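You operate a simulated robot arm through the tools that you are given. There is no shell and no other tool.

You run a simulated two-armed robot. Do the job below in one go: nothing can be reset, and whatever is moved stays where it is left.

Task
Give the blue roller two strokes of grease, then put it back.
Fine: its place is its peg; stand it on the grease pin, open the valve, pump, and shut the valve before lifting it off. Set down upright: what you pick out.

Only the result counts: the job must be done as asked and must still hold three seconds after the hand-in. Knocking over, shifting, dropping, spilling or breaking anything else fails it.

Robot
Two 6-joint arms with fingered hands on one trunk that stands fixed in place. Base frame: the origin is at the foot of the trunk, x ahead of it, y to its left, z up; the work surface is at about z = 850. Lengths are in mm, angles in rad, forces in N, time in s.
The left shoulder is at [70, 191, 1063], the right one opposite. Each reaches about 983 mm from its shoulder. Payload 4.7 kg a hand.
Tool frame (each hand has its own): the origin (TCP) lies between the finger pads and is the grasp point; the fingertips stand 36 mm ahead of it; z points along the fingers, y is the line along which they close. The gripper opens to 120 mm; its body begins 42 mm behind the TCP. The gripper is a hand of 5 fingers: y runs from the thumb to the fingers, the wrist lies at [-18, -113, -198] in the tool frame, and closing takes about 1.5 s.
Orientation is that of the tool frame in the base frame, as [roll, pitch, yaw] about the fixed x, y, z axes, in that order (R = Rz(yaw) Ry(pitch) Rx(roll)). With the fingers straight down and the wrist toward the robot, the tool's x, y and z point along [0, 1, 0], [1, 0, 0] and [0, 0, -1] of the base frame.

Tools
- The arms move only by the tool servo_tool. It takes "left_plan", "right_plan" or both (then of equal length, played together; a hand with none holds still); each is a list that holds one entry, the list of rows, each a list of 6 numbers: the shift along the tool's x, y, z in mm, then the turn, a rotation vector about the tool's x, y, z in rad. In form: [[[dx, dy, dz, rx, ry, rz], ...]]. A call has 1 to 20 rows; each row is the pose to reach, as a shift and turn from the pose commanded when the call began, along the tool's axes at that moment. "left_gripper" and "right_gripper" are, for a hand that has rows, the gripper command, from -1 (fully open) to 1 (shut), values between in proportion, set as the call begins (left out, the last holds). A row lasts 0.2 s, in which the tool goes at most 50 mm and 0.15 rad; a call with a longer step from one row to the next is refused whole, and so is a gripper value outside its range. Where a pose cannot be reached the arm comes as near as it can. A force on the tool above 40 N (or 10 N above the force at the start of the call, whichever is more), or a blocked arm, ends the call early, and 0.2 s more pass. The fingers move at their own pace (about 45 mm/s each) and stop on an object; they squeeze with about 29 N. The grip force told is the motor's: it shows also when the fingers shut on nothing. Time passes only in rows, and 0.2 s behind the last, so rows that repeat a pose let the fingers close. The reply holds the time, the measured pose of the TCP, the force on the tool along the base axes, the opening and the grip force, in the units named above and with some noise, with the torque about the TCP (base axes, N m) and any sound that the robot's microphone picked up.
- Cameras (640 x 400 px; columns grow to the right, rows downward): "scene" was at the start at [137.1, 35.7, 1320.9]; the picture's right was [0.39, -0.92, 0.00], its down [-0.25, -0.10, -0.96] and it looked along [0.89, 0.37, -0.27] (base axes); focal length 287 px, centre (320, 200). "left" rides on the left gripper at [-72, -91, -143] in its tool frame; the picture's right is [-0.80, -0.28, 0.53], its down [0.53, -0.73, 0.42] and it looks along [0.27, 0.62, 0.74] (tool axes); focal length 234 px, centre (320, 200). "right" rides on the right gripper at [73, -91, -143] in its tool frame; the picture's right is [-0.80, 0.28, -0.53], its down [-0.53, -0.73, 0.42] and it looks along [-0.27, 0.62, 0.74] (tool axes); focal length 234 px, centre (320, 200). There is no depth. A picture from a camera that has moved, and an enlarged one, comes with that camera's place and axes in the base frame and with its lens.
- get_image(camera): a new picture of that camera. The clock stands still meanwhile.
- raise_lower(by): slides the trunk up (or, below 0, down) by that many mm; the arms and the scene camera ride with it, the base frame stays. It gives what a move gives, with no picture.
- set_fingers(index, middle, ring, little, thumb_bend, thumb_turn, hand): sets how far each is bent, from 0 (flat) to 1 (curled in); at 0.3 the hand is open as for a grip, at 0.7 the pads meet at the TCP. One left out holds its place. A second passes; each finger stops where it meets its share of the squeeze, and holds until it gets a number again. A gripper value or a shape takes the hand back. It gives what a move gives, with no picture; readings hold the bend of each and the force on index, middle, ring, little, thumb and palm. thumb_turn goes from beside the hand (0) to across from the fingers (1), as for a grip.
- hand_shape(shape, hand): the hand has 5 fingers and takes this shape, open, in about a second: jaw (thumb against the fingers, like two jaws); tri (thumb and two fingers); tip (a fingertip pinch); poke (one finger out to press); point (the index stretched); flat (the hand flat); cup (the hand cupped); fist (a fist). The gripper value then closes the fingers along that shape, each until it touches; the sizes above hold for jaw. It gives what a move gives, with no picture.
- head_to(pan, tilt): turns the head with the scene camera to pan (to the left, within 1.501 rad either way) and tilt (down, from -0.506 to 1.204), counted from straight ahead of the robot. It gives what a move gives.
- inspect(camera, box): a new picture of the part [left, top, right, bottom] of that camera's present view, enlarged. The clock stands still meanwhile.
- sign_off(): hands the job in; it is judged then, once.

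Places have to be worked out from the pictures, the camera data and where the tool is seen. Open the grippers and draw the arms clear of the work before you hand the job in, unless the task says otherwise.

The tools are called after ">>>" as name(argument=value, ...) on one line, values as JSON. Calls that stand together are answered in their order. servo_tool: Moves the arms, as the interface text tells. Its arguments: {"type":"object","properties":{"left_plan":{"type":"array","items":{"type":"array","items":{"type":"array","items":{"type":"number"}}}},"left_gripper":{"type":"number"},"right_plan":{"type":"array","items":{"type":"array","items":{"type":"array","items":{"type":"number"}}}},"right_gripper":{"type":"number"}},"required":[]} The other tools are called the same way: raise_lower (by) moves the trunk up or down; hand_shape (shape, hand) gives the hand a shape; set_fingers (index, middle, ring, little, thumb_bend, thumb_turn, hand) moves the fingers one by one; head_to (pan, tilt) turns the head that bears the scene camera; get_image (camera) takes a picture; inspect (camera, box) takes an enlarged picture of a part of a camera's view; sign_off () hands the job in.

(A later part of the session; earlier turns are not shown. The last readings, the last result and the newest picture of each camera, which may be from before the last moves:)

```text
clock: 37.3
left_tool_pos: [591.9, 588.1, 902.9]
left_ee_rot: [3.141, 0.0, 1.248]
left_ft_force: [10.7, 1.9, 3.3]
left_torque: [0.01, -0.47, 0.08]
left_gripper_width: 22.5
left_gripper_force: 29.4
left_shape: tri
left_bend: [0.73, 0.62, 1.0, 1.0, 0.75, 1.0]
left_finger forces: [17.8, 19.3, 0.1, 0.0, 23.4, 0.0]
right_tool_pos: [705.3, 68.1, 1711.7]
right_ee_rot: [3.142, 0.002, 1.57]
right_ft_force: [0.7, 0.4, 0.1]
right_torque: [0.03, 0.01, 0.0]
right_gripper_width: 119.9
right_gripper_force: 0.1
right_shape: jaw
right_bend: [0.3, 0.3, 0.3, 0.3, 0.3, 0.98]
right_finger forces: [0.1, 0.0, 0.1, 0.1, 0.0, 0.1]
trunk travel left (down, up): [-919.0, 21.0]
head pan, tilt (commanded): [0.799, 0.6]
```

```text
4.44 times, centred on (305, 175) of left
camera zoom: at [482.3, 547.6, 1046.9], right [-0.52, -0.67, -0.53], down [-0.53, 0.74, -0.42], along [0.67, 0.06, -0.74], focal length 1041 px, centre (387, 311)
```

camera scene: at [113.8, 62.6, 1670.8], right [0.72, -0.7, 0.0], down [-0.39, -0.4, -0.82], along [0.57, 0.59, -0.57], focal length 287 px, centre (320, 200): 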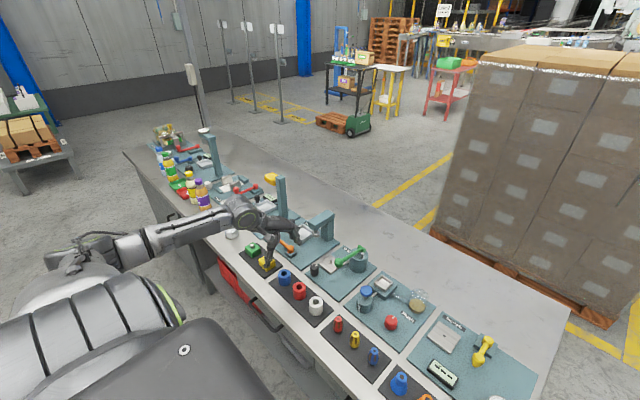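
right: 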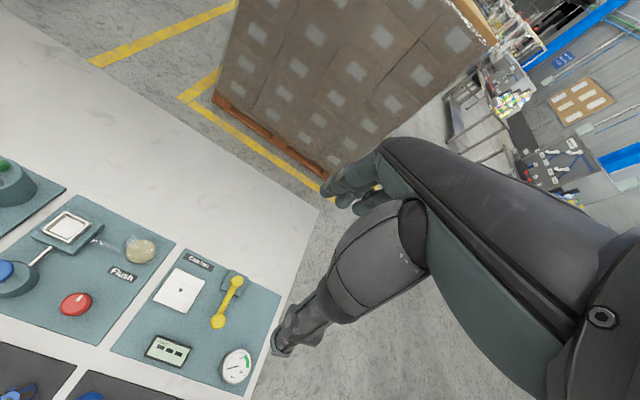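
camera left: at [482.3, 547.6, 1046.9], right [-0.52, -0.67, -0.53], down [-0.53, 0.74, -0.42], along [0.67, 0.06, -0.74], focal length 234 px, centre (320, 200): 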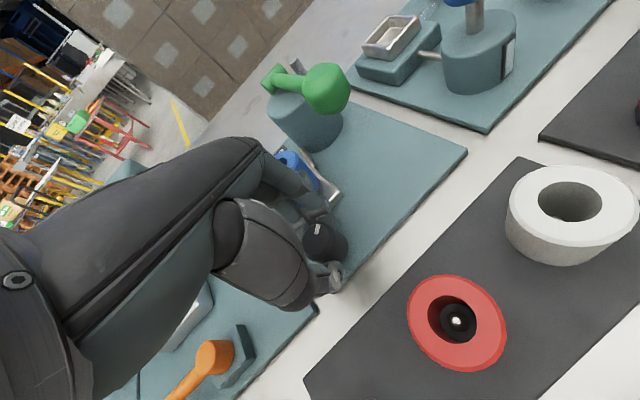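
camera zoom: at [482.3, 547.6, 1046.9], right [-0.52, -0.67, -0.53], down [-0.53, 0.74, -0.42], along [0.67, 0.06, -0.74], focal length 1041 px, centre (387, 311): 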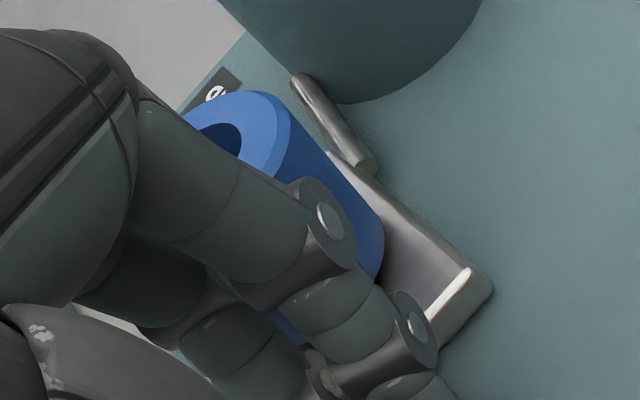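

The roller is pushed a few mm but still on its pin. I reverse the turn (counter-clockwise, keeping the knob) to yaw ≈1.95 to free it.

>>> servo_tool(left_plan=[[[-0.2, 0.1, 0, 0, 0, -0.1], [-0.42, 0.2, 0, 0, 0, -0.2], [-0.63, 0.34, 0, 0, 0, -0.3], [-0.85, 0.5, 0, 0, 0, -0.4], [-1.03, 0.7, 0, 0, 0, -0.5], [-1.2, 0.9, 0, 0, 0, -0.6], [-1.3, 1.1, 0, 0, 0, -0.7], [-1.3, 1.1, 0, 0, 0, -0.7]]])

>>> inspect(camera="scene", box=[312, 240, 352, 275])

>>> get_image(camera="left")

```text
clock: 39.1
left_tool_pos: [589.5, 587.2, 902.3]
left_ee_rot: [-3.142, 0.0, 1.952]
left_ft_force: [-0.9, 1.4, 5.6]
left_torque: [0.06, -0.1, -0.01]
left_gripper_width: 22.6
left_gripper_force: 29.2
left_shape: tri
left_bend: [0.73, 0.62, 1.0, 1.0, 0.75, 1.0]
left_finger forces: [16.1, 15.1, 0.0, 0.1, 27.4, 0.0]
right_tool_pos: [704.8, 68.1, 1713.3]
right_ee_rot: [3.14, 0.002, 1.57]
right_ft_force: [-0.2, 0.8, -0.5]
right_torque: [0.01, 0.03, -0.02]
right_gripper_width: 119.7
right_gripper_force: 0.1
right_shape: jaw
right_bend: [0.3, 0.3, 0.3, 0.3, 0.3, 0.98]
right_finger forces: [0.1, 0.0, 0.0, 0.1, 0.1, 0.1]
trunk travel left (down, up): [-919.0, 21.0]
head pan, tilt (commanded): [0.799, 0.6]
```

```text
11.43 times, centred on (332, 258) of scene
camera zoom: at [111.7, 62.5, 1671.0], right [0.72, -0.7, 0.0], down [-0.39, -0.41, -0.83], along [0.58, 0.59, -0.56], focal length 3278 px, centre (183, -457)
```

zoom: 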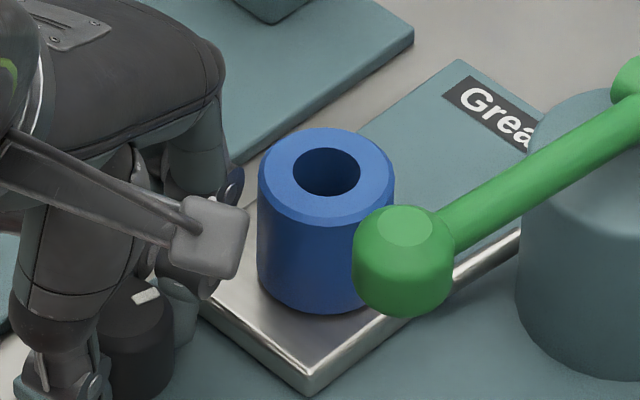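

```text
taken
camera left: at [532.6, 485.0, 1046.9], right [0.04, -0.85, -0.52], down [-0.88, 0.22, -0.42], along [0.48, 0.48, -0.74], focal length 234 px, centre (320, 200)
```

left: 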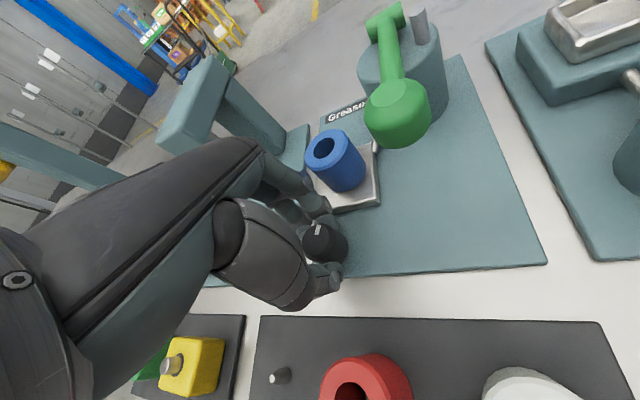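

The roller has settled upright on the tray again (≈5 mm off the pin axis, still on the pin). I check the gap between fingers and roller at this yaw and the mark.

>>> inspect(camera="left", box=[270, 120, 390, 280])

>>> inspect(camera="left", box=[305, 205, 375, 265])

```text
2.50 times, centred on (330, 200) of left
camera zoom: at [532.6, 485.0, 1046.9], right [0.04, -0.85, -0.52], down [-0.88, 0.22, -0.42], along [0.48, 0.48, -0.74], focal length 585 px, centre (295, 200)
```

zoom: 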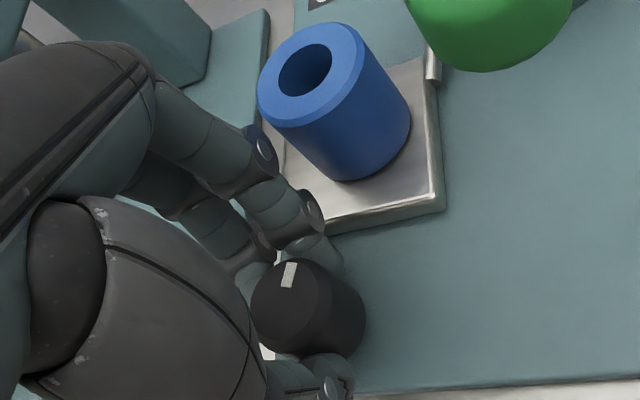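

```text
6.67 times, centred on (340, 235) of left
camera zoom: at [532.6, 485.0, 1046.9], right [0.04, -0.85, -0.52], down [-0.88, 0.22, -0.42], along [0.48, 0.48, -0.74], focal length 1561 px, centre (187, -33)
```

zoom: 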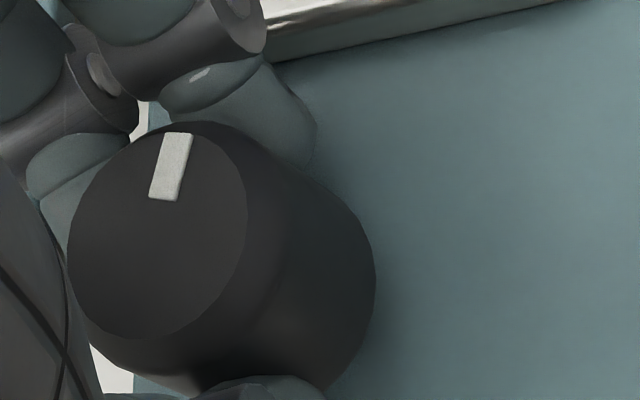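

Gap to the roller is fine here. I open just ~4 mm a side, turn the hand back counter-clockwise to yaw 2.65 around the knob, for a fresh grip.

>>> servo_tool(left_plan=[[[0, 0, 0, 0, 0, 0], [0, 0, 0, 0, 0, 0], [-0.2, 0.1, 0, 0, 0, -0.1], [-0.42, 0.23, 0, 0, 0, -0.2], [-0.61, 0.36, 0, 0, 0, -0.3], [-0.8, 0.52, 0, 0, 0, -0.4], [-0.95, 0.7, 0, 0, 0, -0.5], [-1.08, 0.89, 0, 0, 0, -0.6], [-1.2, 1.1, 0, 0, 0, -0.7], [-1.2, 1.1, 0, 0, 0, -0.7]]], left_gripper=0.48)

>>> get_image(camera="left")

>>> inspect(camera="scene", box=[300, 225, 370, 280])

```text
clock: 41.3
left_tool_pos: [591.9, 588.4, 903.1]
left_ee_rot: [-3.141, 0.0, 2.651]
left_ft_force: [-0.4, -0.8, 0.4]
left_torque: [0.0, 0.0, -0.02]
left_gripper_width: 31.2
left_gripper_force: 0.1
left_shape: tri
left_bend: [0.74, 0.56, 0.99, 0.99, 0.74, 1.0]
left_finger forces: [0.0, 0.1, 0.1, 0.0, 0.8, 0.0]
right_tool_pos: [704.5, 69.1, 1712.4]
right_ee_rot: [-3.141, 0.002, 1.571]
right_ft_force: [0.0, -0.5, -0.3]
right_torque: [0.02, -0.01, -0.02]
right_gripper_width: 119.9
right_gripper_force: 0.0
right_shape: jaw
right_bend: [0.3, 0.3, 0.3, 0.3, 0.3, 0.98]
right_finger forces: [0.1, 0.0, 0.0, 0.1, 0.0, 0.0]
trunk travel left (down, up): [-919.0, 21.0]
head pan, tilt (commanded): [0.799, 0.6]
```

```text
taken
camera left: at [613.4, 471.3, 1047.4], right [0.58, -0.62, -0.53], down [-0.81, -0.4, -0.42], along [0.06, 0.67, -0.74], focal length 234 px, centre (320, 200)
```

left: 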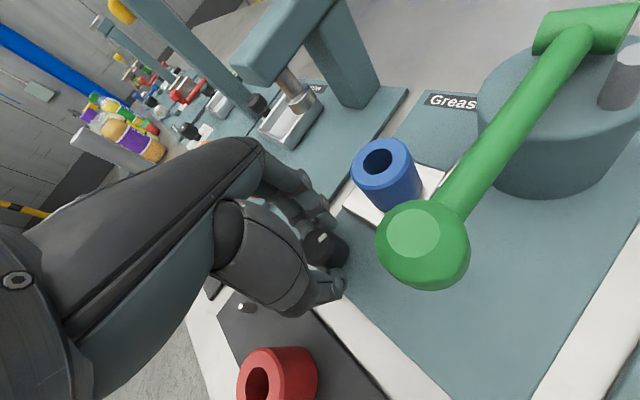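

```text
7.27 times, centred on (335, 252) of scene
camera zoom: at [112.5, 62.8, 1670.9], right [0.72, -0.7, 0.0], down [-0.39, -0.41, -0.82], along [0.58, 0.59, -0.57], focal length 2086 px, centre (211, -182)
```

zoom: 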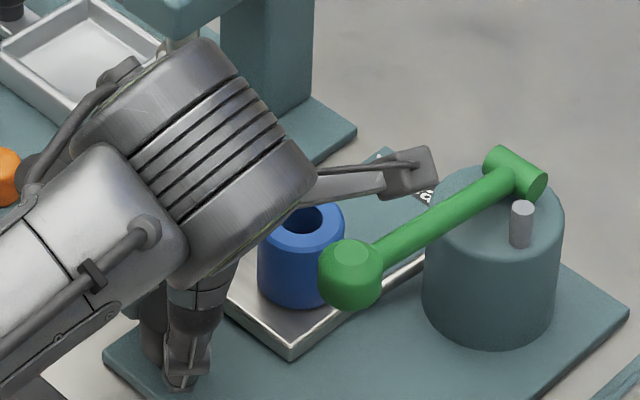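

At yaw 2.65 all is clear. I close on the knob and turn clockwise by 0.7 rad.

>>> servo_tool(left_plan=[[[0, 0, 0, 0, 0, 0], [0, 0, 0, 0, 0, 0], [0, 0, 0, 0, 0, 0], [0.22, -0.08, 0, 0, 0, 0.1], [0.45, -0.13, 0, 0, 0, 0.2], [0.69, -0.17, 0, 0, 0, 0.3], [0.93, -0.18, 0, 0, 0, 0.4], [1.16, -0.16, 0, 0, 0, 0.5], [1.4, -0.12, 0, 0, 0, 0.6], [1.62, -0.05, 0, 0, 0, 0.7], [1.62, -0.05, 0, 0, 0, 0.7]]], left_gripper=1)

>>> inspect(camera="left", box=[305, 205, 375, 265])

>>> inspect(camera="scene", box=[300, 225, 370, 280])

```text
clock: 43.7
left_tool_pos: [591.4, 587.8, 902.8]
left_ee_rot: [-3.141, -0.001, 1.949]
left_ft_force: [7.3, 3.3, 2.1]
left_torque: [0.17, -0.31, 0.06]
left_gripper_width: 23.0
left_gripper_force: 28.8
left_shape: tri
left_bend: [0.73, 0.62, 1.0, 1.0, 0.75, 1.0]
left_finger forces: [17.0, 15.5, 0.0, 0.1, 23.8, 0.1]
right_tool_pos: [706.5, 69.3, 1711.8]
right_ee_rot: [-3.14, -0.001, 1.57]
right_ft_force: [0.6, -0.3, -0.4]
right_torque: [0.01, 0.01, 0.02]
right_gripper_width: 119.7
right_gripper_force: 0.1
right_shape: jaw
right_bend: [0.3, 0.3, 0.3, 0.3, 0.3, 0.98]
right_finger forces: [0.1, 0.0, 0.1, 0.1, 0.0, 0.0]
trunk travel left (down, up): [-919.0, 21.0]
head pan, tilt (commanded): [0.799, 0.6]
```

```text
6.67 times, centred on (340, 235) of left
camera zoom: at [533.9, 484.8, 1047.1], right [0.04, -0.85, -0.52], down [-0.88, 0.22, -0.43], along [0.48, 0.48, -0.74], focal length 1561 px, centre (187, -33)
```

zoom: 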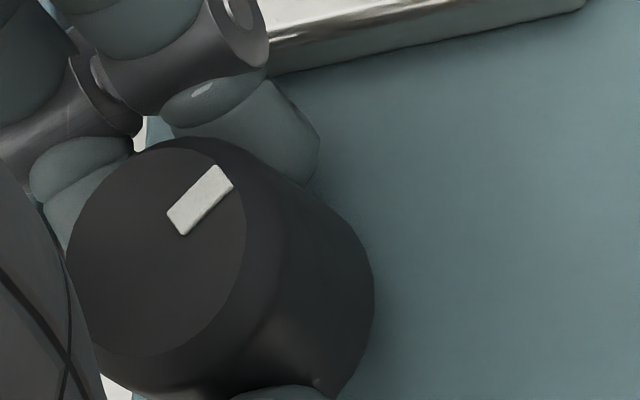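

```text
7.27 times, centred on (335, 252) of scene
camera zoom: at [113.9, 63.3, 1670.8], right [0.72, -0.7, 0.0], down [-0.39, -0.41, -0.82], along [0.57, 0.59, -0.57], focal length 2086 px, centre (211, -182)
```

zoom: 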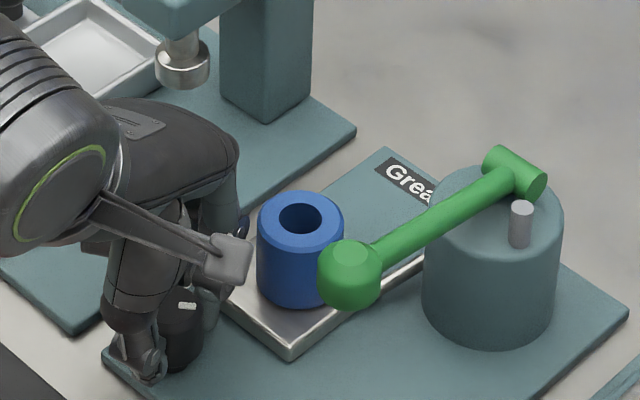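

The mark is now at about −48° (clockwise). I open slightly, ratchet the hand back and take another 0.7 rad turn.

>>> servo_tool(left_plan=[[[0, 0, 0, 0, 0, 0], [0, 0, 0, 0, 0, 0], [-0.2, 0.1, 0, 0, 0, -0.1], [-0.42, 0.23, 0, 0, 0, -0.2], [-0.61, 0.36, 0, 0, 0, -0.3], [-0.8, 0.52, 0, 0, 0, -0.4], [-0.95, 0.7, 0, 0, 0, -0.5], [-1.08, 0.89, 0, 0, 0, -0.6], [-1.2, 1.1, 0, 0, 0, -0.7], [-1.2, 1.1, 0, 0, 0, -0.7]]], left_gripper=0.48)

>>> inspect(camera="left", box=[280, 190, 380, 290])

```text
clock: 45.9
left_tool_pos: [591.2, 587.6, 902.8]
left_ee_rot: [3.141, 0.0, 2.651]
left_ft_force: [-0.9, -0.5, -0.1]
left_torque: [-0.02, 0.02, 0.01]
left_gripper_width: 31.1
left_gripper_force: 0.0
left_shape: tri
left_bend: [0.74, 0.56, 0.99, 0.99, 0.74, 1.0]
left_finger forces: [0.0, 0.0, 0.1, 0.1, 0.5, 0.0]
right_tool_pos: [705.2, 68.7, 1713.2]
right_ee_rot: [-3.141, 0.001, 1.57]
right_ft_force: [-0.6, -0.3, 0.3]
right_torque: [-0.02, 0.0, 0.01]
right_gripper_width: 119.9
right_gripper_force: 0.1
right_shape: jaw
right_bend: [0.3, 0.3, 0.3, 0.3, 0.3, 0.98]
right_finger forces: [0.1, 0.0, 0.0, 0.1, 0.0, 0.0]
trunk travel left (down, up): [-919.0, 21.0]
head pan, tilt (commanded): [0.799, 0.6]
```

```text
4.00 times, centred on (330, 240) of left
camera zoom: at [613.2, 470.9, 1047.5], right [0.58, -0.62, -0.53], down [-0.81, -0.4, -0.42], along [0.06, 0.67, -0.74], focal length 937 px, centre (280, 40)
```

zoom: 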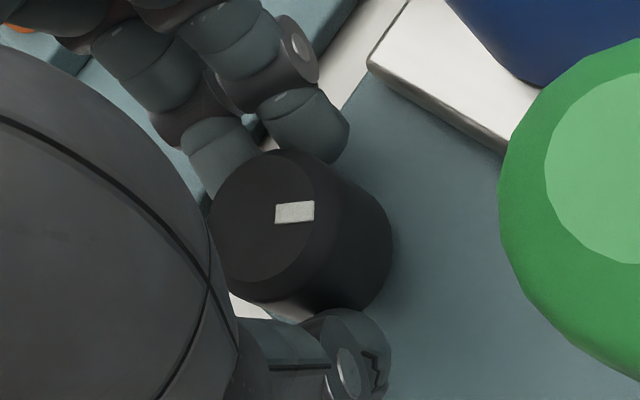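

Fresh grip position reached; mark at about −52°. I close and turn clockwise again by 0.7 rad, expecting the open stop near −90°.

>>> servo_tool(left_plan=[[[0, 0, 0, 0, 0, 0], [0, 0, 0, 0, 0, 0], [0, 0, 0, 0, 0, 0], [0.22, -0.08, 0, 0, 0, 0.1], [0.45, -0.13, 0, 0, 0, 0.2], [0.69, -0.17, 0, 0, 0, 0.3], [0.93, -0.18, 0, 0, 0, 0.4], [1.16, -0.16, 0, 0, 0, 0.5], [1.4, -0.12, 0, 0, 0, 0.6], [1.62, -0.05, 0, 0, 0, 0.7], [1.62, -0.05, 0, 0, 0, 0.7]]], left_gripper=1)

>>> inspect(camera="left", box=[305, 205, 375, 265])

>>> inspect(camera="scene", box=[300, 225, 370, 280])

```text
clock: 48.3
left_tool_pos: [591.1, 587.0, 903.4]
left_ee_rot: [3.14, -0.001, 1.949]
left_ft_force: [6.1, 1.8, -0.3]
left_torque: [0.05, -0.24, 0.05]
left_gripper_width: 23.2
left_gripper_force: 28.9
left_shape: tri
left_bend: [0.73, 0.62, 1.0, 1.0, 0.75, 1.0]
left_finger forces: [16.3, 14.7, 0.1, 0.1, 24.8, 0.0]
right_tool_pos: [706.2, 68.7, 1712.0]
right_ee_rot: [-3.139, -0.001, 1.571]
right_ft_force: [0.0, 1.1, -1.2]
right_torque: [0.01, 0.02, -0.03]
right_gripper_width: 119.6
right_gripper_force: 0.0
right_shape: jaw
right_bend: [0.3, 0.3, 0.3, 0.3, 0.3, 0.98]
right_finger forces: [0.0, 0.0, 0.1, 0.1, 0.0, 0.1]
trunk travel left (down, up): [-919.0, 21.0]
head pan, tilt (commanded): [0.799, 0.6]
```

```text
6.67 times, centred on (340, 235) of left
camera zoom: at [533.8, 484.8, 1047.3], right [0.04, -0.85, -0.52], down [-0.88, 0.22, -0.42], along [0.48, 0.48, -0.74], focal length 1561 px, centre (187, -33)
```

zoom: 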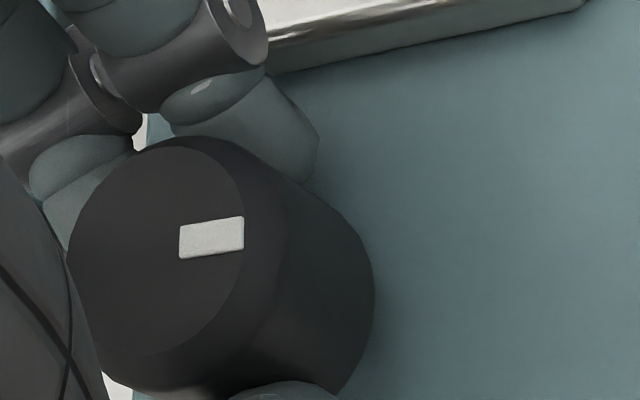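

```text
7.27 times, centred on (335, 252) of scene
camera zoom: at [114.0, 63.1, 1670.8], right [0.72, -0.7, 0.0], down [-0.39, -0.41, -0.82], along [0.57, 0.59, -0.57], focal length 2086 px, centre (211, -182)
```

zoom: 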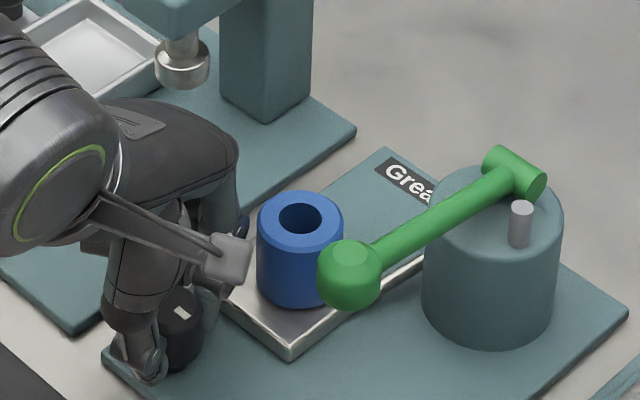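

Mark is now at about −92°, with no stop felt yet. I ratchet once more to check whether there's a stop here or the knob still turns further.

>>> servo_tool(left_plan=[[[0, 0, 0, 0, 0, 0], [0, 0, 0, 0, 0, 0], [-0.2, 0.1, 0, 0, 0, -0.1], [-0.42, 0.23, 0, 0, 0, -0.2], [-0.61, 0.36, 0, 0, 0, -0.3], [-0.8, 0.52, 0, 0, 0, -0.4], [-0.95, 0.7, 0, 0, 0, -0.5], [-0.95, 0.7, 0, 0, 0, -0.5]]], left_gripper=0.48)

>>> servo_tool(left_plan=[[[0, 0, 0, 0, 0, 0], [0, 0, 0, 0, 0, 0], [0, 0, 0, 0, 0, 0], [0.22, -0.08, 0, 0, 0, 0.1], [0.45, -0.13, 0, 0, 0, 0.2], [0.69, -0.17, 0, 0, 0, 0.3], [0.69, -0.17, 0, 0, 0, 0.3]]], left_gripper=1)

>>> inspect(camera="left", box=[305, 205, 375, 265])

```text
clock: 50.1
left_tool_pos: [591.3, 586.2, 903.8]
left_ee_rot: [3.141, 0.0, 2.452]
left_ft_force: [-0.9, 0.3, 0.1]
left_torque: [0.0, 0.01, 0.0]
left_gripper_width: 31.1
left_gripper_force: 0.1
left_shape: tri
left_bend: [0.74, 0.56, 0.99, 0.99, 0.74, 1.0]
left_finger forces: [0.1, 0.1, 0.1, 0.0, 0.4, 0.0]
right_tool_pos: [704.8, 69.5, 1712.6]
right_ee_rot: [3.142, -0.001, 1.571]
right_ft_force: [0.1, -0.6, -1.0]
right_torque: [0.0, -0.02, 0.02]
right_gripper_width: 119.9
right_gripper_force: 0.0
right_shape: jaw
right_bend: [0.3, 0.3, 0.3, 0.3, 0.3, 0.98]
right_finger forces: [0.1, 0.0, 0.1, 0.0, 0.0, 0.1]
trunk travel left (down, up): [-919.0, 21.0]
head pan, tilt (commanded): [0.799, 0.6]
```

```text
clock: 51.7
left_tool_pos: [588.5, 588.8, 902.4]
left_ee_rot: [3.139, 0.002, 2.148]
left_ft_force: [-3.6, 9.3, 0.5]
left_torque: [0.21, 0.06, 0.33]
left_gripper_width: 23.2
left_gripper_force: 29.6
left_shape: tri
left_bend: [0.73, 0.64, 1.0, 1.0, 0.75, 0.99]
left_finger forces: [16.8, 14.1, 0.1, 0.1, 27.6, 0.0]
right_tool_pos: [704.1, 70.8, 1712.6]
right_ee_rot: [-3.141, 0.002, 1.571]
right_ft_force: [-0.2, 0.1, -0.3]
right_torque: [0.02, 0.01, 0.01]
right_gripper_width: 119.8
right_gripper_force: 0.0
right_shape: jaw
right_bend: [0.3, 0.3, 0.3, 0.3, 0.3, 0.98]
right_finger forces: [0.0, 0.0, 0.0, 0.0, 0.0, 0.0]
trunk travel left (down, up): [-919.0, 21.0]
head pan, tilt (commanded): [0.799, 0.6]
```

```text
6.67 times, centred on (340, 235) of left
camera zoom: at [554.1, 477.0, 1046.7], right [0.21, -0.83, -0.53], down [-0.9, 0.04, -0.42], along [0.37, 0.56, -0.74], focal length 1561 px, centre (187, -33)
```

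zoom: 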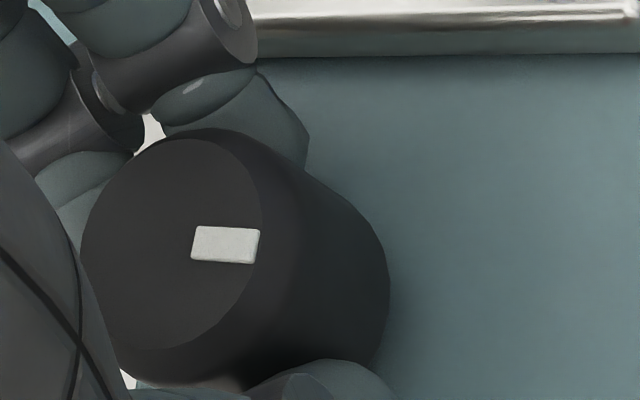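

Torque rose to 0.33 N·m with the mark at −90°: that's the open stop, so the valve is fully open. I open slightly and rise off the knob.

>>> servo_tool(left_plan=[[[0, 0, 0, 0, 0, 0], [0, 0, 0, 0, 0, 0], [0, 0, -8, 0, 0, 0], [0, 0, -20, 0, 0, 0], [0, 0, -40, 0, 0, 0], [0, 0, -70, 0, 0, 0], [0, 0, -105, 0, 0, 0], [0, 0, -140, 0, 0, 0], [0, 0, -140, 0, 0, 0]]], left_gripper=0.45)

>>> get_image(camera="left")

>>> inspect(camera="scene", box=[300, 215, 390, 285])

```text
clock: 53.7
left_tool_pos: [590.9, 586.0, 1044.3]
left_ee_rot: [3.142, -0.001, 2.151]
left_ft_force: [0.0, 0.2, -0.6]
left_torque: [0.01, 0.01, 0.01]
left_gripper_width: 33.0
left_gripper_force: 0.1
left_shape: tri
left_bend: [0.74, 0.55, 0.99, 0.99, 0.74, 1.0]
left_finger forces: [0.0, 0.0, 0.0, 0.0, 0.0, 0.1]
right_tool_pos: [706.0, 69.7, 1712.7]
right_ee_rot: [-3.141, -0.001, 1.57]
right_ft_force: [0.6, 0.3, 0.1]
right_torque: [0.01, 0.02, 0.01]
right_gripper_width: 119.8
right_gripper_force: 0.1
right_shape: jaw
right_bend: [0.3, 0.3, 0.3, 0.3, 0.3, 0.98]
right_finger forces: [0.0, 0.0, 0.0, 0.0, 0.1, 0.0]
trunk travel left (down, up): [-919.0, 21.0]
head pan, tilt (commanded): [0.799, 0.6]
```

```text
taken
camera left: at [555.9, 474.0, 1188.5], right [0.21, -0.83, -0.52], down [-0.9, 0.04, -0.42], along [0.37, 0.56, -0.74], focal length 234 px, centre (320, 200)
```

left: 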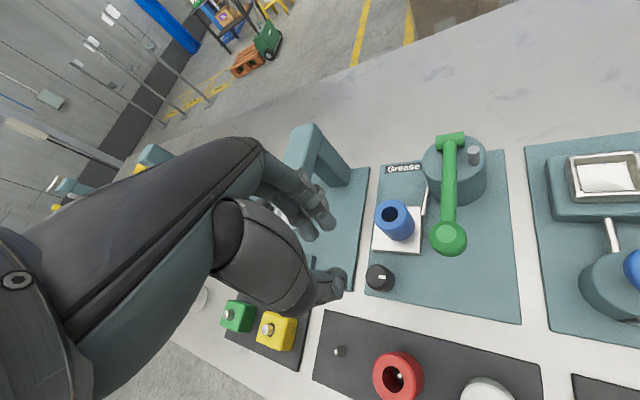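

```text
5.71 times, centred on (345, 250) of scene
camera zoom: at [112.9, 63.0, 1670.9], right [0.72, -0.7, 0.0], down [-0.39, -0.41, -0.82], along [0.58, 0.59, -0.57], focal length 1639 px, centre (177, -86)
```

zoom: 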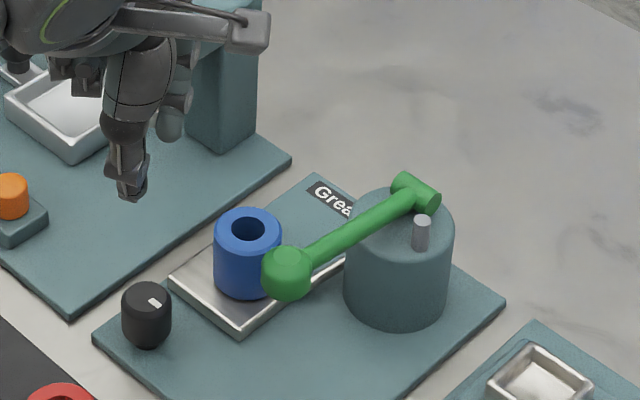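

Valve mark now points to −y. I check the roller on the pin and the lever in close-up.

>>> inspect(camera="left", box=[360, 120, 500, 300])

>>> inspect(camera="left", box=[360, 185, 440, 265])

>>> inspect(camera="scene", box=[330, 235, 390, 280])

```text
2.22 times, centred on (430, 210) of left
camera zoom: at [555.9, 474.0, 1188.5], right [0.21, -0.83, -0.52], down [-0.9, 0.04, -0.42], along [0.37, 0.56, -0.74], focal length 520 px, centre (76, 178)
```

zoom: 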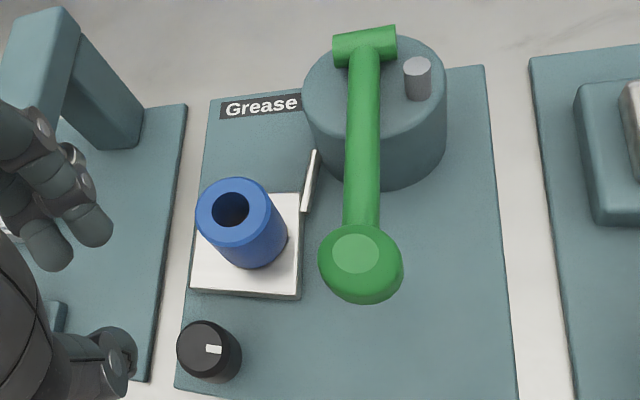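

```text
5.00 times, centred on (400, 225) of left
camera zoom: at [555.9, 474.0, 1188.5], right [0.21, -0.83, -0.52], down [-0.9, 0.04, -0.42], along [0.37, 0.56, -0.74], focal length 1171 px, centre (-80, 75)
```

zoom: 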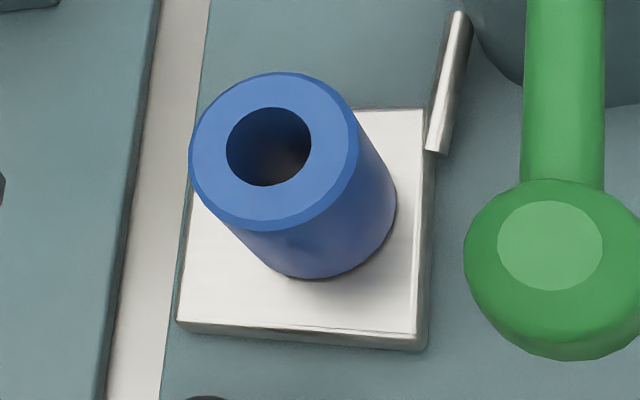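

```text
8.89 times, centred on (360, 258) of scene
camera zoom: at [112.9, 63.0, 1670.9], right [0.72, -0.7, 0.0], down [-0.39, -0.41, -0.82], along [0.58, 0.59, -0.57], focal length 2550 px, centre (-36, -311)
```

zoom: 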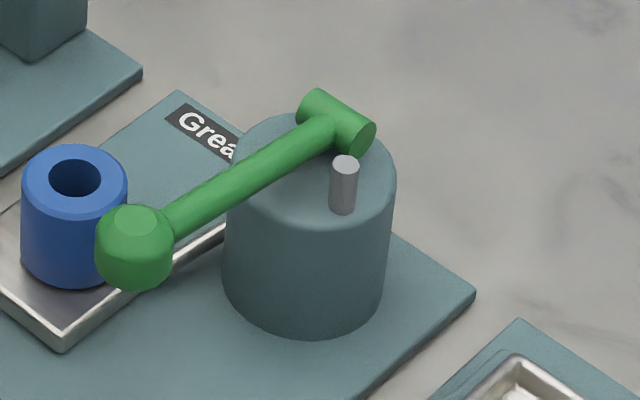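

The roller stands flat on its tray. Ball top is at (627, 500.5, 969). I try the "poke" shape here in free air to see its geometry for pressing the lever.

>>> hand_shape(hand="left", shape="poke")

>>> get_image(camera="left")

>>> inspect(camera="scene", box=[290, 200, 380, 270])

```text
clock: 54.6
left_tool_pos: [592.2, 585.6, 1043.3]
left_ee_rot: [3.141, 0.001, 2.151]
left_ft_force: [-0.2, -0.8, 0.4]
left_torque: [0.02, 0.03, 0.0]
left_gripper_width: 0.0
left_gripper_force: 0.1
left_shape: poke
left_bend: [0.7, 0.7, 0.99, 0.99, 1.0, 1.0]
left_finger forces: [0.1, 0.0, 0.0, 0.0, 0.0, 0.0]
right_tool_pos: [704.7, 68.5, 1712.8]
right_ee_rot: [-3.141, 0.001, 1.571]
right_ft_force: [-0.1, 0.8, 0.7]
right_torque: [-0.01, 0.03, 0.03]
right_gripper_width: 119.8
right_gripper_force: 0.1
right_shape: jaw
right_bend: [0.3, 0.3, 0.3, 0.3, 0.3, 0.98]
right_finger forces: [0.1, 0.0, 0.0, 0.0, 0.1, 0.0]
trunk travel left (down, up): [-919.0, 21.0]
head pan, tilt (commanded): [0.799, 0.6]
```

```text
taken
camera left: at [555.9, 474.1, 1188.4], right [0.21, -0.83, -0.53], down [-0.9, 0.04, -0.42], along [0.37, 0.56, -0.74], focal length 234 px, centre (320, 200)
```

left: 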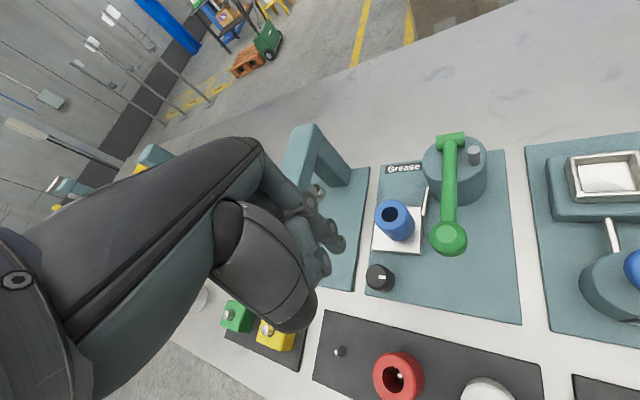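

```text
5.71 times, centred on (335, 235) of scene
camera zoom: at [112.9, 62.9, 1670.9], right [0.72, -0.7, 0.0], down [-0.39, -0.41, -0.82], along [0.58, 0.59, -0.57], focal length 1639 px, centre (234, 0)
```

zoom: 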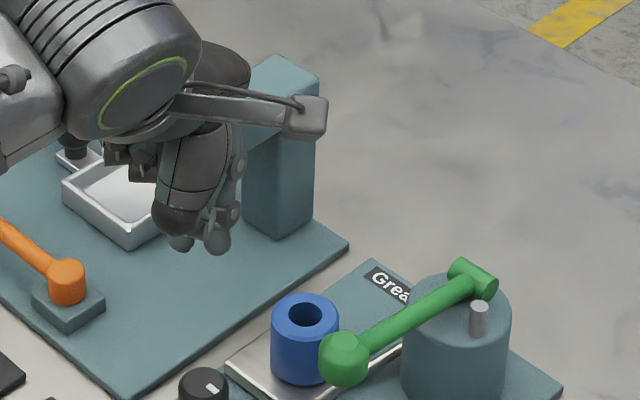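

In "poke" the index and middle pads come together at the TCP, thumb and others curled. I zoom in on the fingertips to know where they press.

>>> inspect(camera="left", box=[260, 170, 380, 290])

>>> inspect(camera="scene", box=[305, 215, 345, 250])

```text
3.33 times, centred on (320, 230) of left
camera zoom: at [555.9, 474.1, 1188.4], right [0.21, -0.83, -0.53], down [-0.9, 0.04, -0.42], along [0.37, 0.56, -0.74], focal length 781 px, centre (320, 100)
```

zoom: 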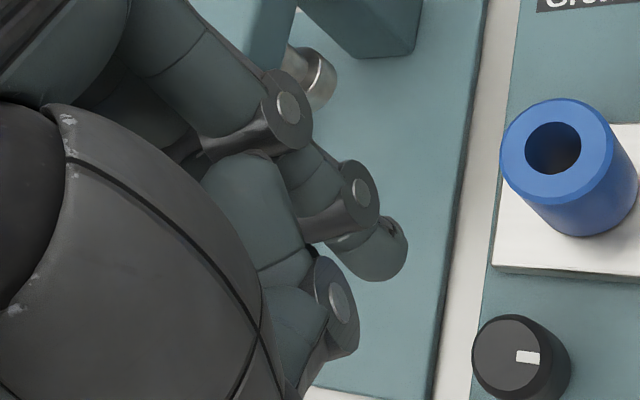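

```text
11.43 times, centred on (325, 232) of scene
camera zoom: at [112.9, 62.9, 1670.9], right [0.72, -0.7, 0.0], down [-0.39, -0.41, -0.82], along [0.58, 0.59, -0.57], focal length 3278 px, centre (263, -171)
```

zoom: 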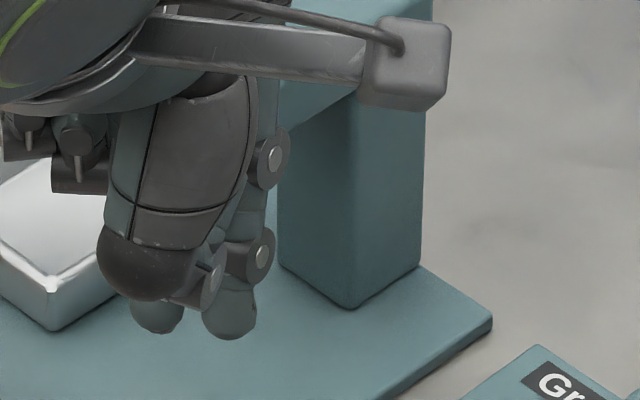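

Fingertips are about (1, 3, 36) ahead of the TCP. I move above the lever ball with the tips ~38 mm over it and check the alignment.

>>> servo_tool(left_plan=[[[-23, -5, 0, 0, 0, 0], [-46, -10, 0, 0, 0, 0], [-69, -15, 0, 0, 0, 0], [-91, -20, 0, 0, 0, 0], [-91, -20, 0, 0, 0, 0]]])

>>> get_image(camera="left")

>>> inspect(camera="scene", box=[310, 215, 390, 280])

```text
clock: 55.8
left_tool_pos: [624.2, 498.2, 1043.4]
left_ee_rot: [3.141, -0.001, 2.15]
left_ft_force: [-1.1, 0.3, 0.3]
left_torque: [-0.04, -0.02, 0.0]
left_gripper_width: 0.0
left_gripper_force: 0.0
left_shape: poke
left_bend: [0.7, 0.7, 0.99, 0.99, 1.0, 1.0]
left_finger forces: [0.1, 0.0, 0.0, 0.0, 0.0, 0.0]
right_tool_pos: [704.9, 68.2, 1712.9]
right_ee_rot: [3.141, 0.001, 1.571]
right_ft_force: [-0.2, -0.6, 0.5]
right_torque: [-0.05, 0.01, 0.02]
right_gripper_width: 120.0
right_gripper_force: 0.0
right_shape: jaw
right_bend: [0.3, 0.3, 0.3, 0.3, 0.3, 0.98]
right_finger forces: [0.0, 0.1, 0.1, 0.0, 0.0, 0.0]
trunk travel left (down, up): [-919.0, 21.0]
head pan, tilt (commanded): [0.799, 0.6]
```

```text
taken
camera left: at [588.1, 386.6, 1188.2], right [0.21, -0.83, -0.53], down [-0.9, 0.04, -0.42], along [0.37, 0.56, -0.74], focal length 234 px, centre (320, 200)
```

left: 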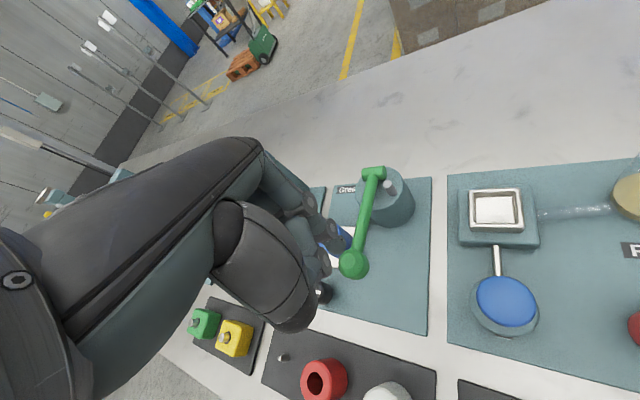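

```text
6.15 times, centred on (350, 248) of scene
camera zoom: at [112.7, 63.1, 1670.9], right [0.72, -0.7, 0.0], down [-0.39, -0.41, -0.82], along [0.58, 0.59, -0.57], focal length 1765 px, centre (135, -92)
```

zoom: 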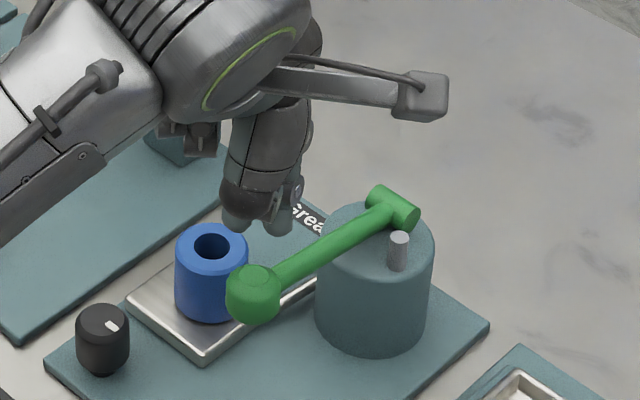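

I zoom in to check the ball's position in the hand frame.

>>> inspect(camera="left", box=[290, 190, 410, 300])

```text
3.64 times, centred on (350, 245) of left
camera zoom: at [588.1, 386.6, 1188.2], right [0.21, -0.83, -0.53], down [-0.9, 0.04, -0.42], along [0.37, 0.56, -0.74], focal length 852 px, centre (211, 36)
```

zoom: 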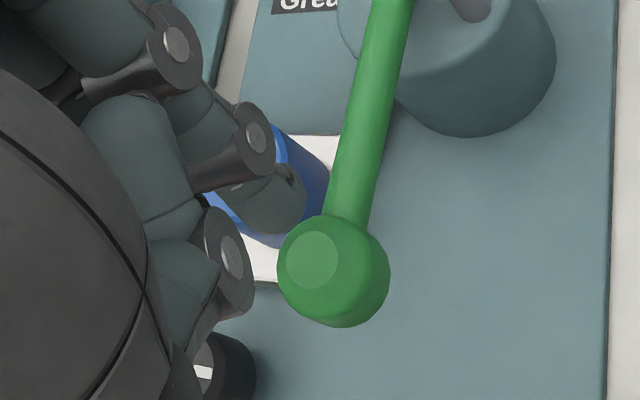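

The ball is nearly under the fingertips; I shift 2.5 mm and lower until the tips are just above the ball.

>>> servo_tool(left_plan=[[[2.5, 0, 12, 0, 0, 0], [2.5, 0, 24, 0, 0, 0], [2.5, 0, 34, 0, 0, 0], [2.5, 0, 34, 0, 0, 0]]])

>>> inspect(camera="left", box=[290, 190, 410, 300])

>>> inspect(camera="scene", box=[310, 215, 390, 280])

```text
clock: 56.8
left_tool_pos: [621.0, 500.8, 1008.6]
left_ee_rot: [-3.141, 0.0, 2.151]
left_ft_force: [-0.2, 0.5, 0.8]
left_torque: [0.0, -0.01, 0.03]
left_gripper_width: 0.1
left_gripper_force: 0.0
left_shape: poke
left_bend: [0.7, 0.7, 0.99, 0.99, 1.0, 1.0]
left_finger forces: [1.3, 0.0, 0.0, 0.0, 0.1, 0.0]
right_tool_pos: [705.8, 67.7, 1714.5]
right_ee_rot: [-3.14, 0.001, 1.571]
right_ft_force: [-0.4, 0.3, -0.4]
right_torque: [0.0, 0.0, 0.01]
right_gripper_width: 119.5
right_gripper_force: 0.0
right_shape: jaw
right_bend: [0.3, 0.3, 0.3, 0.3, 0.3, 0.98]
right_finger forces: [0.0, 0.0, 0.0, 0.0, 0.1, 0.0]
trunk travel left (down, up): [-919.0, 21.0]
head pan, tilt (commanded): [0.799, 0.6]
```

```text
3.64 times, centred on (350, 245) of left
camera zoom: at [586.7, 389.4, 1153.0], right [0.21, -0.83, -0.53], down [-0.9, 0.04, -0.42], along [0.37, 0.56, -0.74], focal length 852 px, centre (211, 36)
```

zoom: 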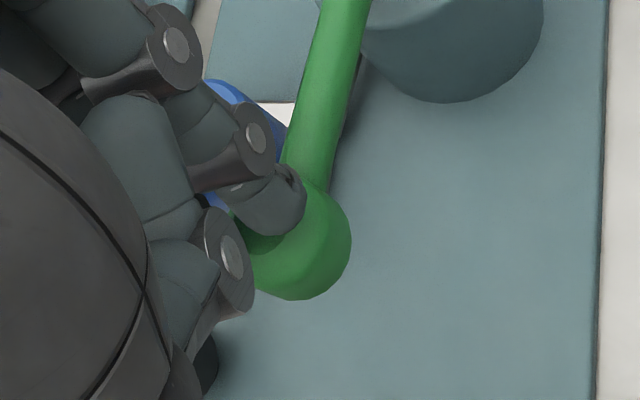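

```text
6.15 times, centred on (350, 248) of scene
camera zoom: at [112.6, 62.5, 1670.9], right [0.72, -0.7, 0.0], down [-0.39, -0.4, -0.83], along [0.58, 0.59, -0.56], focal length 1765 px, centre (135, -92)
```

zoom: 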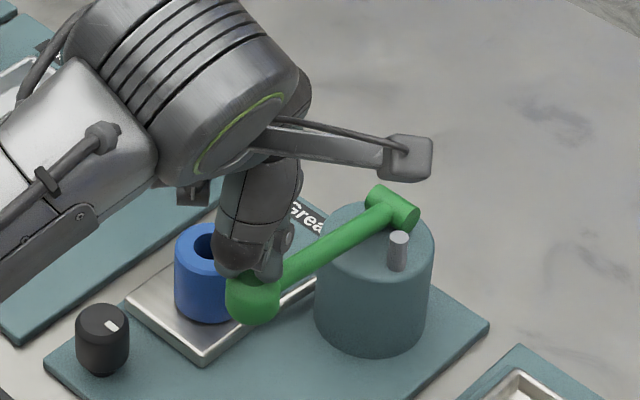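

The index just touches the ball top. I lift 3 mm, nudge the hand, and press down 22 mm slowly to feel the lever.

>>> servo_tool(left_plan=[[[-1, -1, -3, 0, 0, 0], [-1.5, -2, -1, 0, 0, 0], [-1.5, -2, 4, 0, 0, 0], [-1.5, -2, 9, 0, 0, 0], [-1.5, -2, 14, 0, 0, 0], [-1.5, -2, 18, 0, 0, 0], [-1.5, -2, 22, 0, 0, 0], [-1.5, -2, 22, 0, 0, 0]]])

>>> inspect(camera="scene", box=[310, 215, 390, 280])

>>> inspect(camera="left", box=[290, 150, 450, 300])

```text
clock: 58.6
left_tool_pos: [620.9, 499.1, 987.2]
left_ee_rot: [3.14, 0.002, 2.15]
left_ft_force: [1.4, -2.0, 2.2]
left_torque: [-0.06, -0.06, 0.01]
left_gripper_width: 0.0
left_gripper_force: 0.1
left_shape: poke
left_bend: [0.7, 0.7, 0.99, 0.99, 1.0, 1.0]
left_finger forces: [3.1, 0.0, 0.0, 0.0, 0.1, 0.0]
right_tool_pos: [703.6, 68.3, 1713.5]
right_ee_rot: [-3.141, 0.0, 1.571]
right_ft_force: [-0.2, -0.2, 0.3]
right_torque: [-0.01, -0.01, 0.03]
right_gripper_width: 119.9
right_gripper_force: 0.0
right_shape: jaw
right_bend: [0.3, 0.3, 0.3, 0.3, 0.3, 0.98]
right_finger forces: [0.1, 0.0, 0.0, 0.1, 0.0, 0.1]
trunk travel left (down, up): [-919.0, 21.0]
head pan, tilt (commanded): [0.799, 0.6]
```

```text
6.15 times, centred on (350, 248) of scene
camera zoom: at [112.6, 62.2, 1670.9], right [0.72, -0.7, 0.0], down [-0.39, -0.4, -0.83], along [0.58, 0.59, -0.56], focal length 1765 px, centre (135, -92)
```

zoom: 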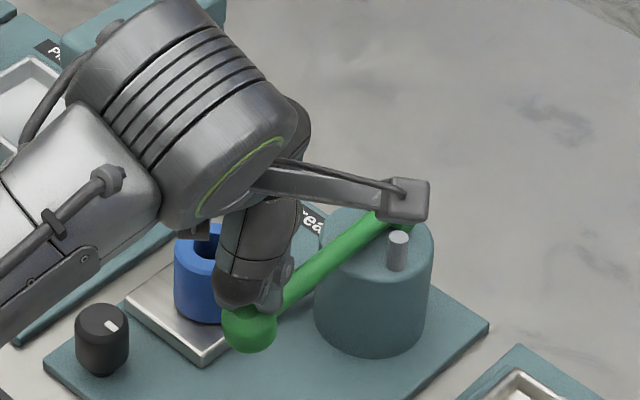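

```text
2.67 times, centred on (370, 225) of left
camera zoom: at [585.2, 386.7, 1131.5], right [0.21, -0.83, -0.53], down [-0.9, 0.04, -0.43], along [0.37, 0.56, -0.74], focal length 624 px, centre (187, 133)
```

zoom: 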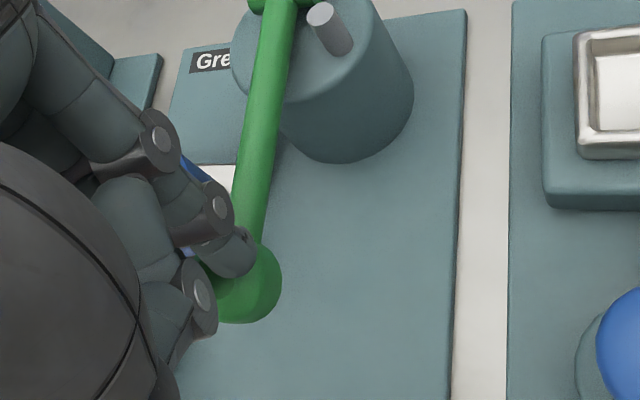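

The lever moves down easily (2–3 N). I centre the tips better on the ball while pressing on to find the end of the stroke.

>>> servo_tool(left_plan=[[[-1, -2, 4, 0, 0, 0], [-2, -4, 8, 0, 0, 0], [-2, -4, 12, 0, 0, 0], [-2, -4, 16, 0, 0, 0], [-2, -4, 20, 0, 0, 0], [-2, -4, 24, 0, 0, 0], [-2, -4, 24, 0, 0, 0]]])

>>> inspect(camera="scene", box=[310, 215, 390, 280])

>>> inspect(camera="left", box=[290, 150, 450, 300])

```text
clock: 60.2
left_tool_pos: [618.9, 493.9, 964.1]
left_ee_rot: [3.138, 0.001, 2.149]
left_ft_force: [1.6, -2.8, 9.8]
left_torque: [-0.1, -0.13, -0.02]
left_gripper_width: 0.2
left_gripper_force: 0.1
left_shape: poke
left_bend: [0.7, 0.7, 0.99, 0.99, 1.0, 1.0]
left_finger forces: [10.1, 0.1, 0.0, 0.1, 0.0, 0.0]
right_tool_pos: [703.7, 66.6, 1712.4]
right_ee_rot: [3.141, -0.001, 1.572]
right_ft_force: [-0.4, 0.6, -0.5]
right_torque: [-0.02, -0.07, 0.02]
right_gripper_width: 119.9
right_gripper_force: 0.0
right_shape: jaw
right_bend: [0.3, 0.3, 0.3, 0.3, 0.3, 0.98]
right_finger forces: [0.0, 0.0, 0.1, 0.0, 0.0, 0.1]
trunk travel left (down, up): [-919.0, 21.0]
head pan, tilt (commanded): [0.799, 0.6]
```

```text
6.15 times, centred on (350, 248) of scene
camera zoom: at [111.8, 61.0, 1671.1], right [0.72, -0.7, 0.0], down [-0.39, -0.4, -0.83], along [0.58, 0.59, -0.56], focal length 1765 px, centre (135, -92)
```

zoom: 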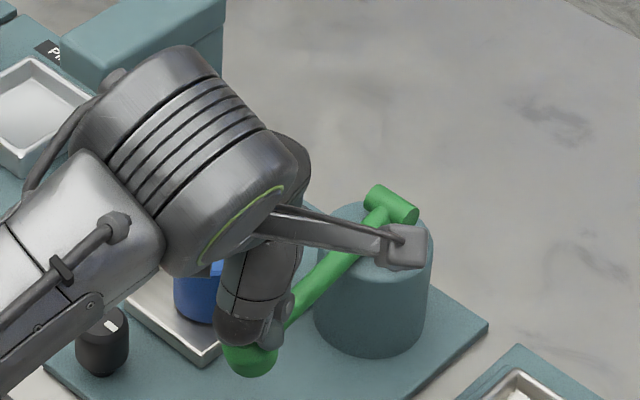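

```text
2.67 times, centred on (370, 225) of left
camera zoom: at [582.6, 382.4, 1108.5], right [0.21, -0.83, -0.53], down [-0.9, 0.04, -0.43], along [0.38, 0.56, -0.74], focal length 624 px, centre (187, 133)
```

zoom: 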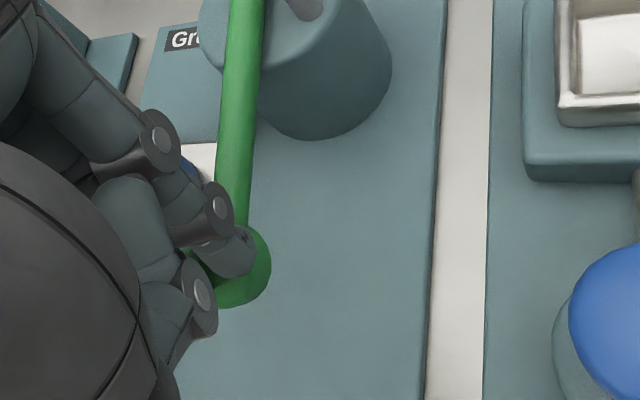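

Force rose to ~10 N at z=964 (ball lowered ~41 mm). I press a few mm more to check whether this is the end stop.

>>> servo_tool(left_plan=[[[0, 0, 2, 0, 0, 0], [0, 0, 4, 0, 0, 0], [0, 0, 6, 0, 0, 0], [0, 0, 6, 0, 0, 0]]])

>>> inspect(camera="scene", box=[310, 215, 390, 280])

```text
clock: 61.2
left_tool_pos: [619.0, 491.5, 962.5]
left_ee_rot: [3.135, 0.001, 2.149]
left_ft_force: [2.1, -12.3, 26.7]
left_torque: [-0.52, -0.32, -0.06]
left_gripper_width: 0.0
left_gripper_force: 0.0
left_shape: poke
left_bend: [0.7, 0.7, 0.99, 0.99, 1.0, 1.0]
left_finger forces: [28.0, 1.0, 0.0, 0.0, 0.0, 0.1]
right_tool_pos: [701.9, 63.1, 1715.2]
right_ee_rot: [3.14, -0.003, 1.569]
right_ft_force: [0.7, 1.2, -0.4]
right_torque: [-0.01, -0.03, 0.0]
right_gripper_width: 119.5
right_gripper_force: 0.0
right_shape: jaw
right_bend: [0.3, 0.3, 0.3, 0.3, 0.3, 0.98]
right_finger forces: [0.0, 0.0, 0.0, 0.0, 0.1, 0.1]
trunk travel left (down, up): [-919.0, 21.0]
head pan, tilt (commanded): [0.799, 0.6]
```

```text
6.15 times, centred on (350, 248) of scene
camera zoom: at [109.7, 57.6, 1671.5], right [0.72, -0.7, 0.0], down [-0.39, -0.4, -0.83], along [0.58, 0.59, -0.56], focal length 1765 px, centre (135, -92)
```

zoom: 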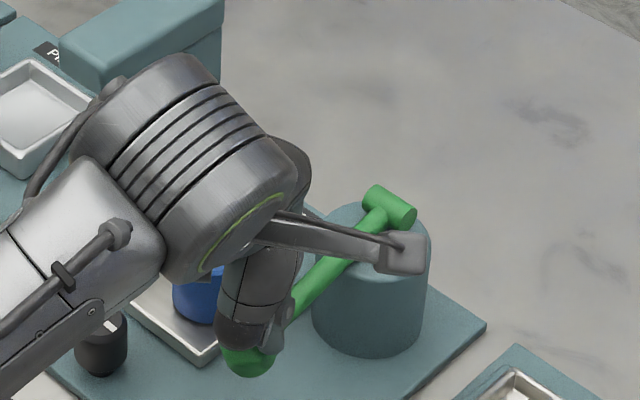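

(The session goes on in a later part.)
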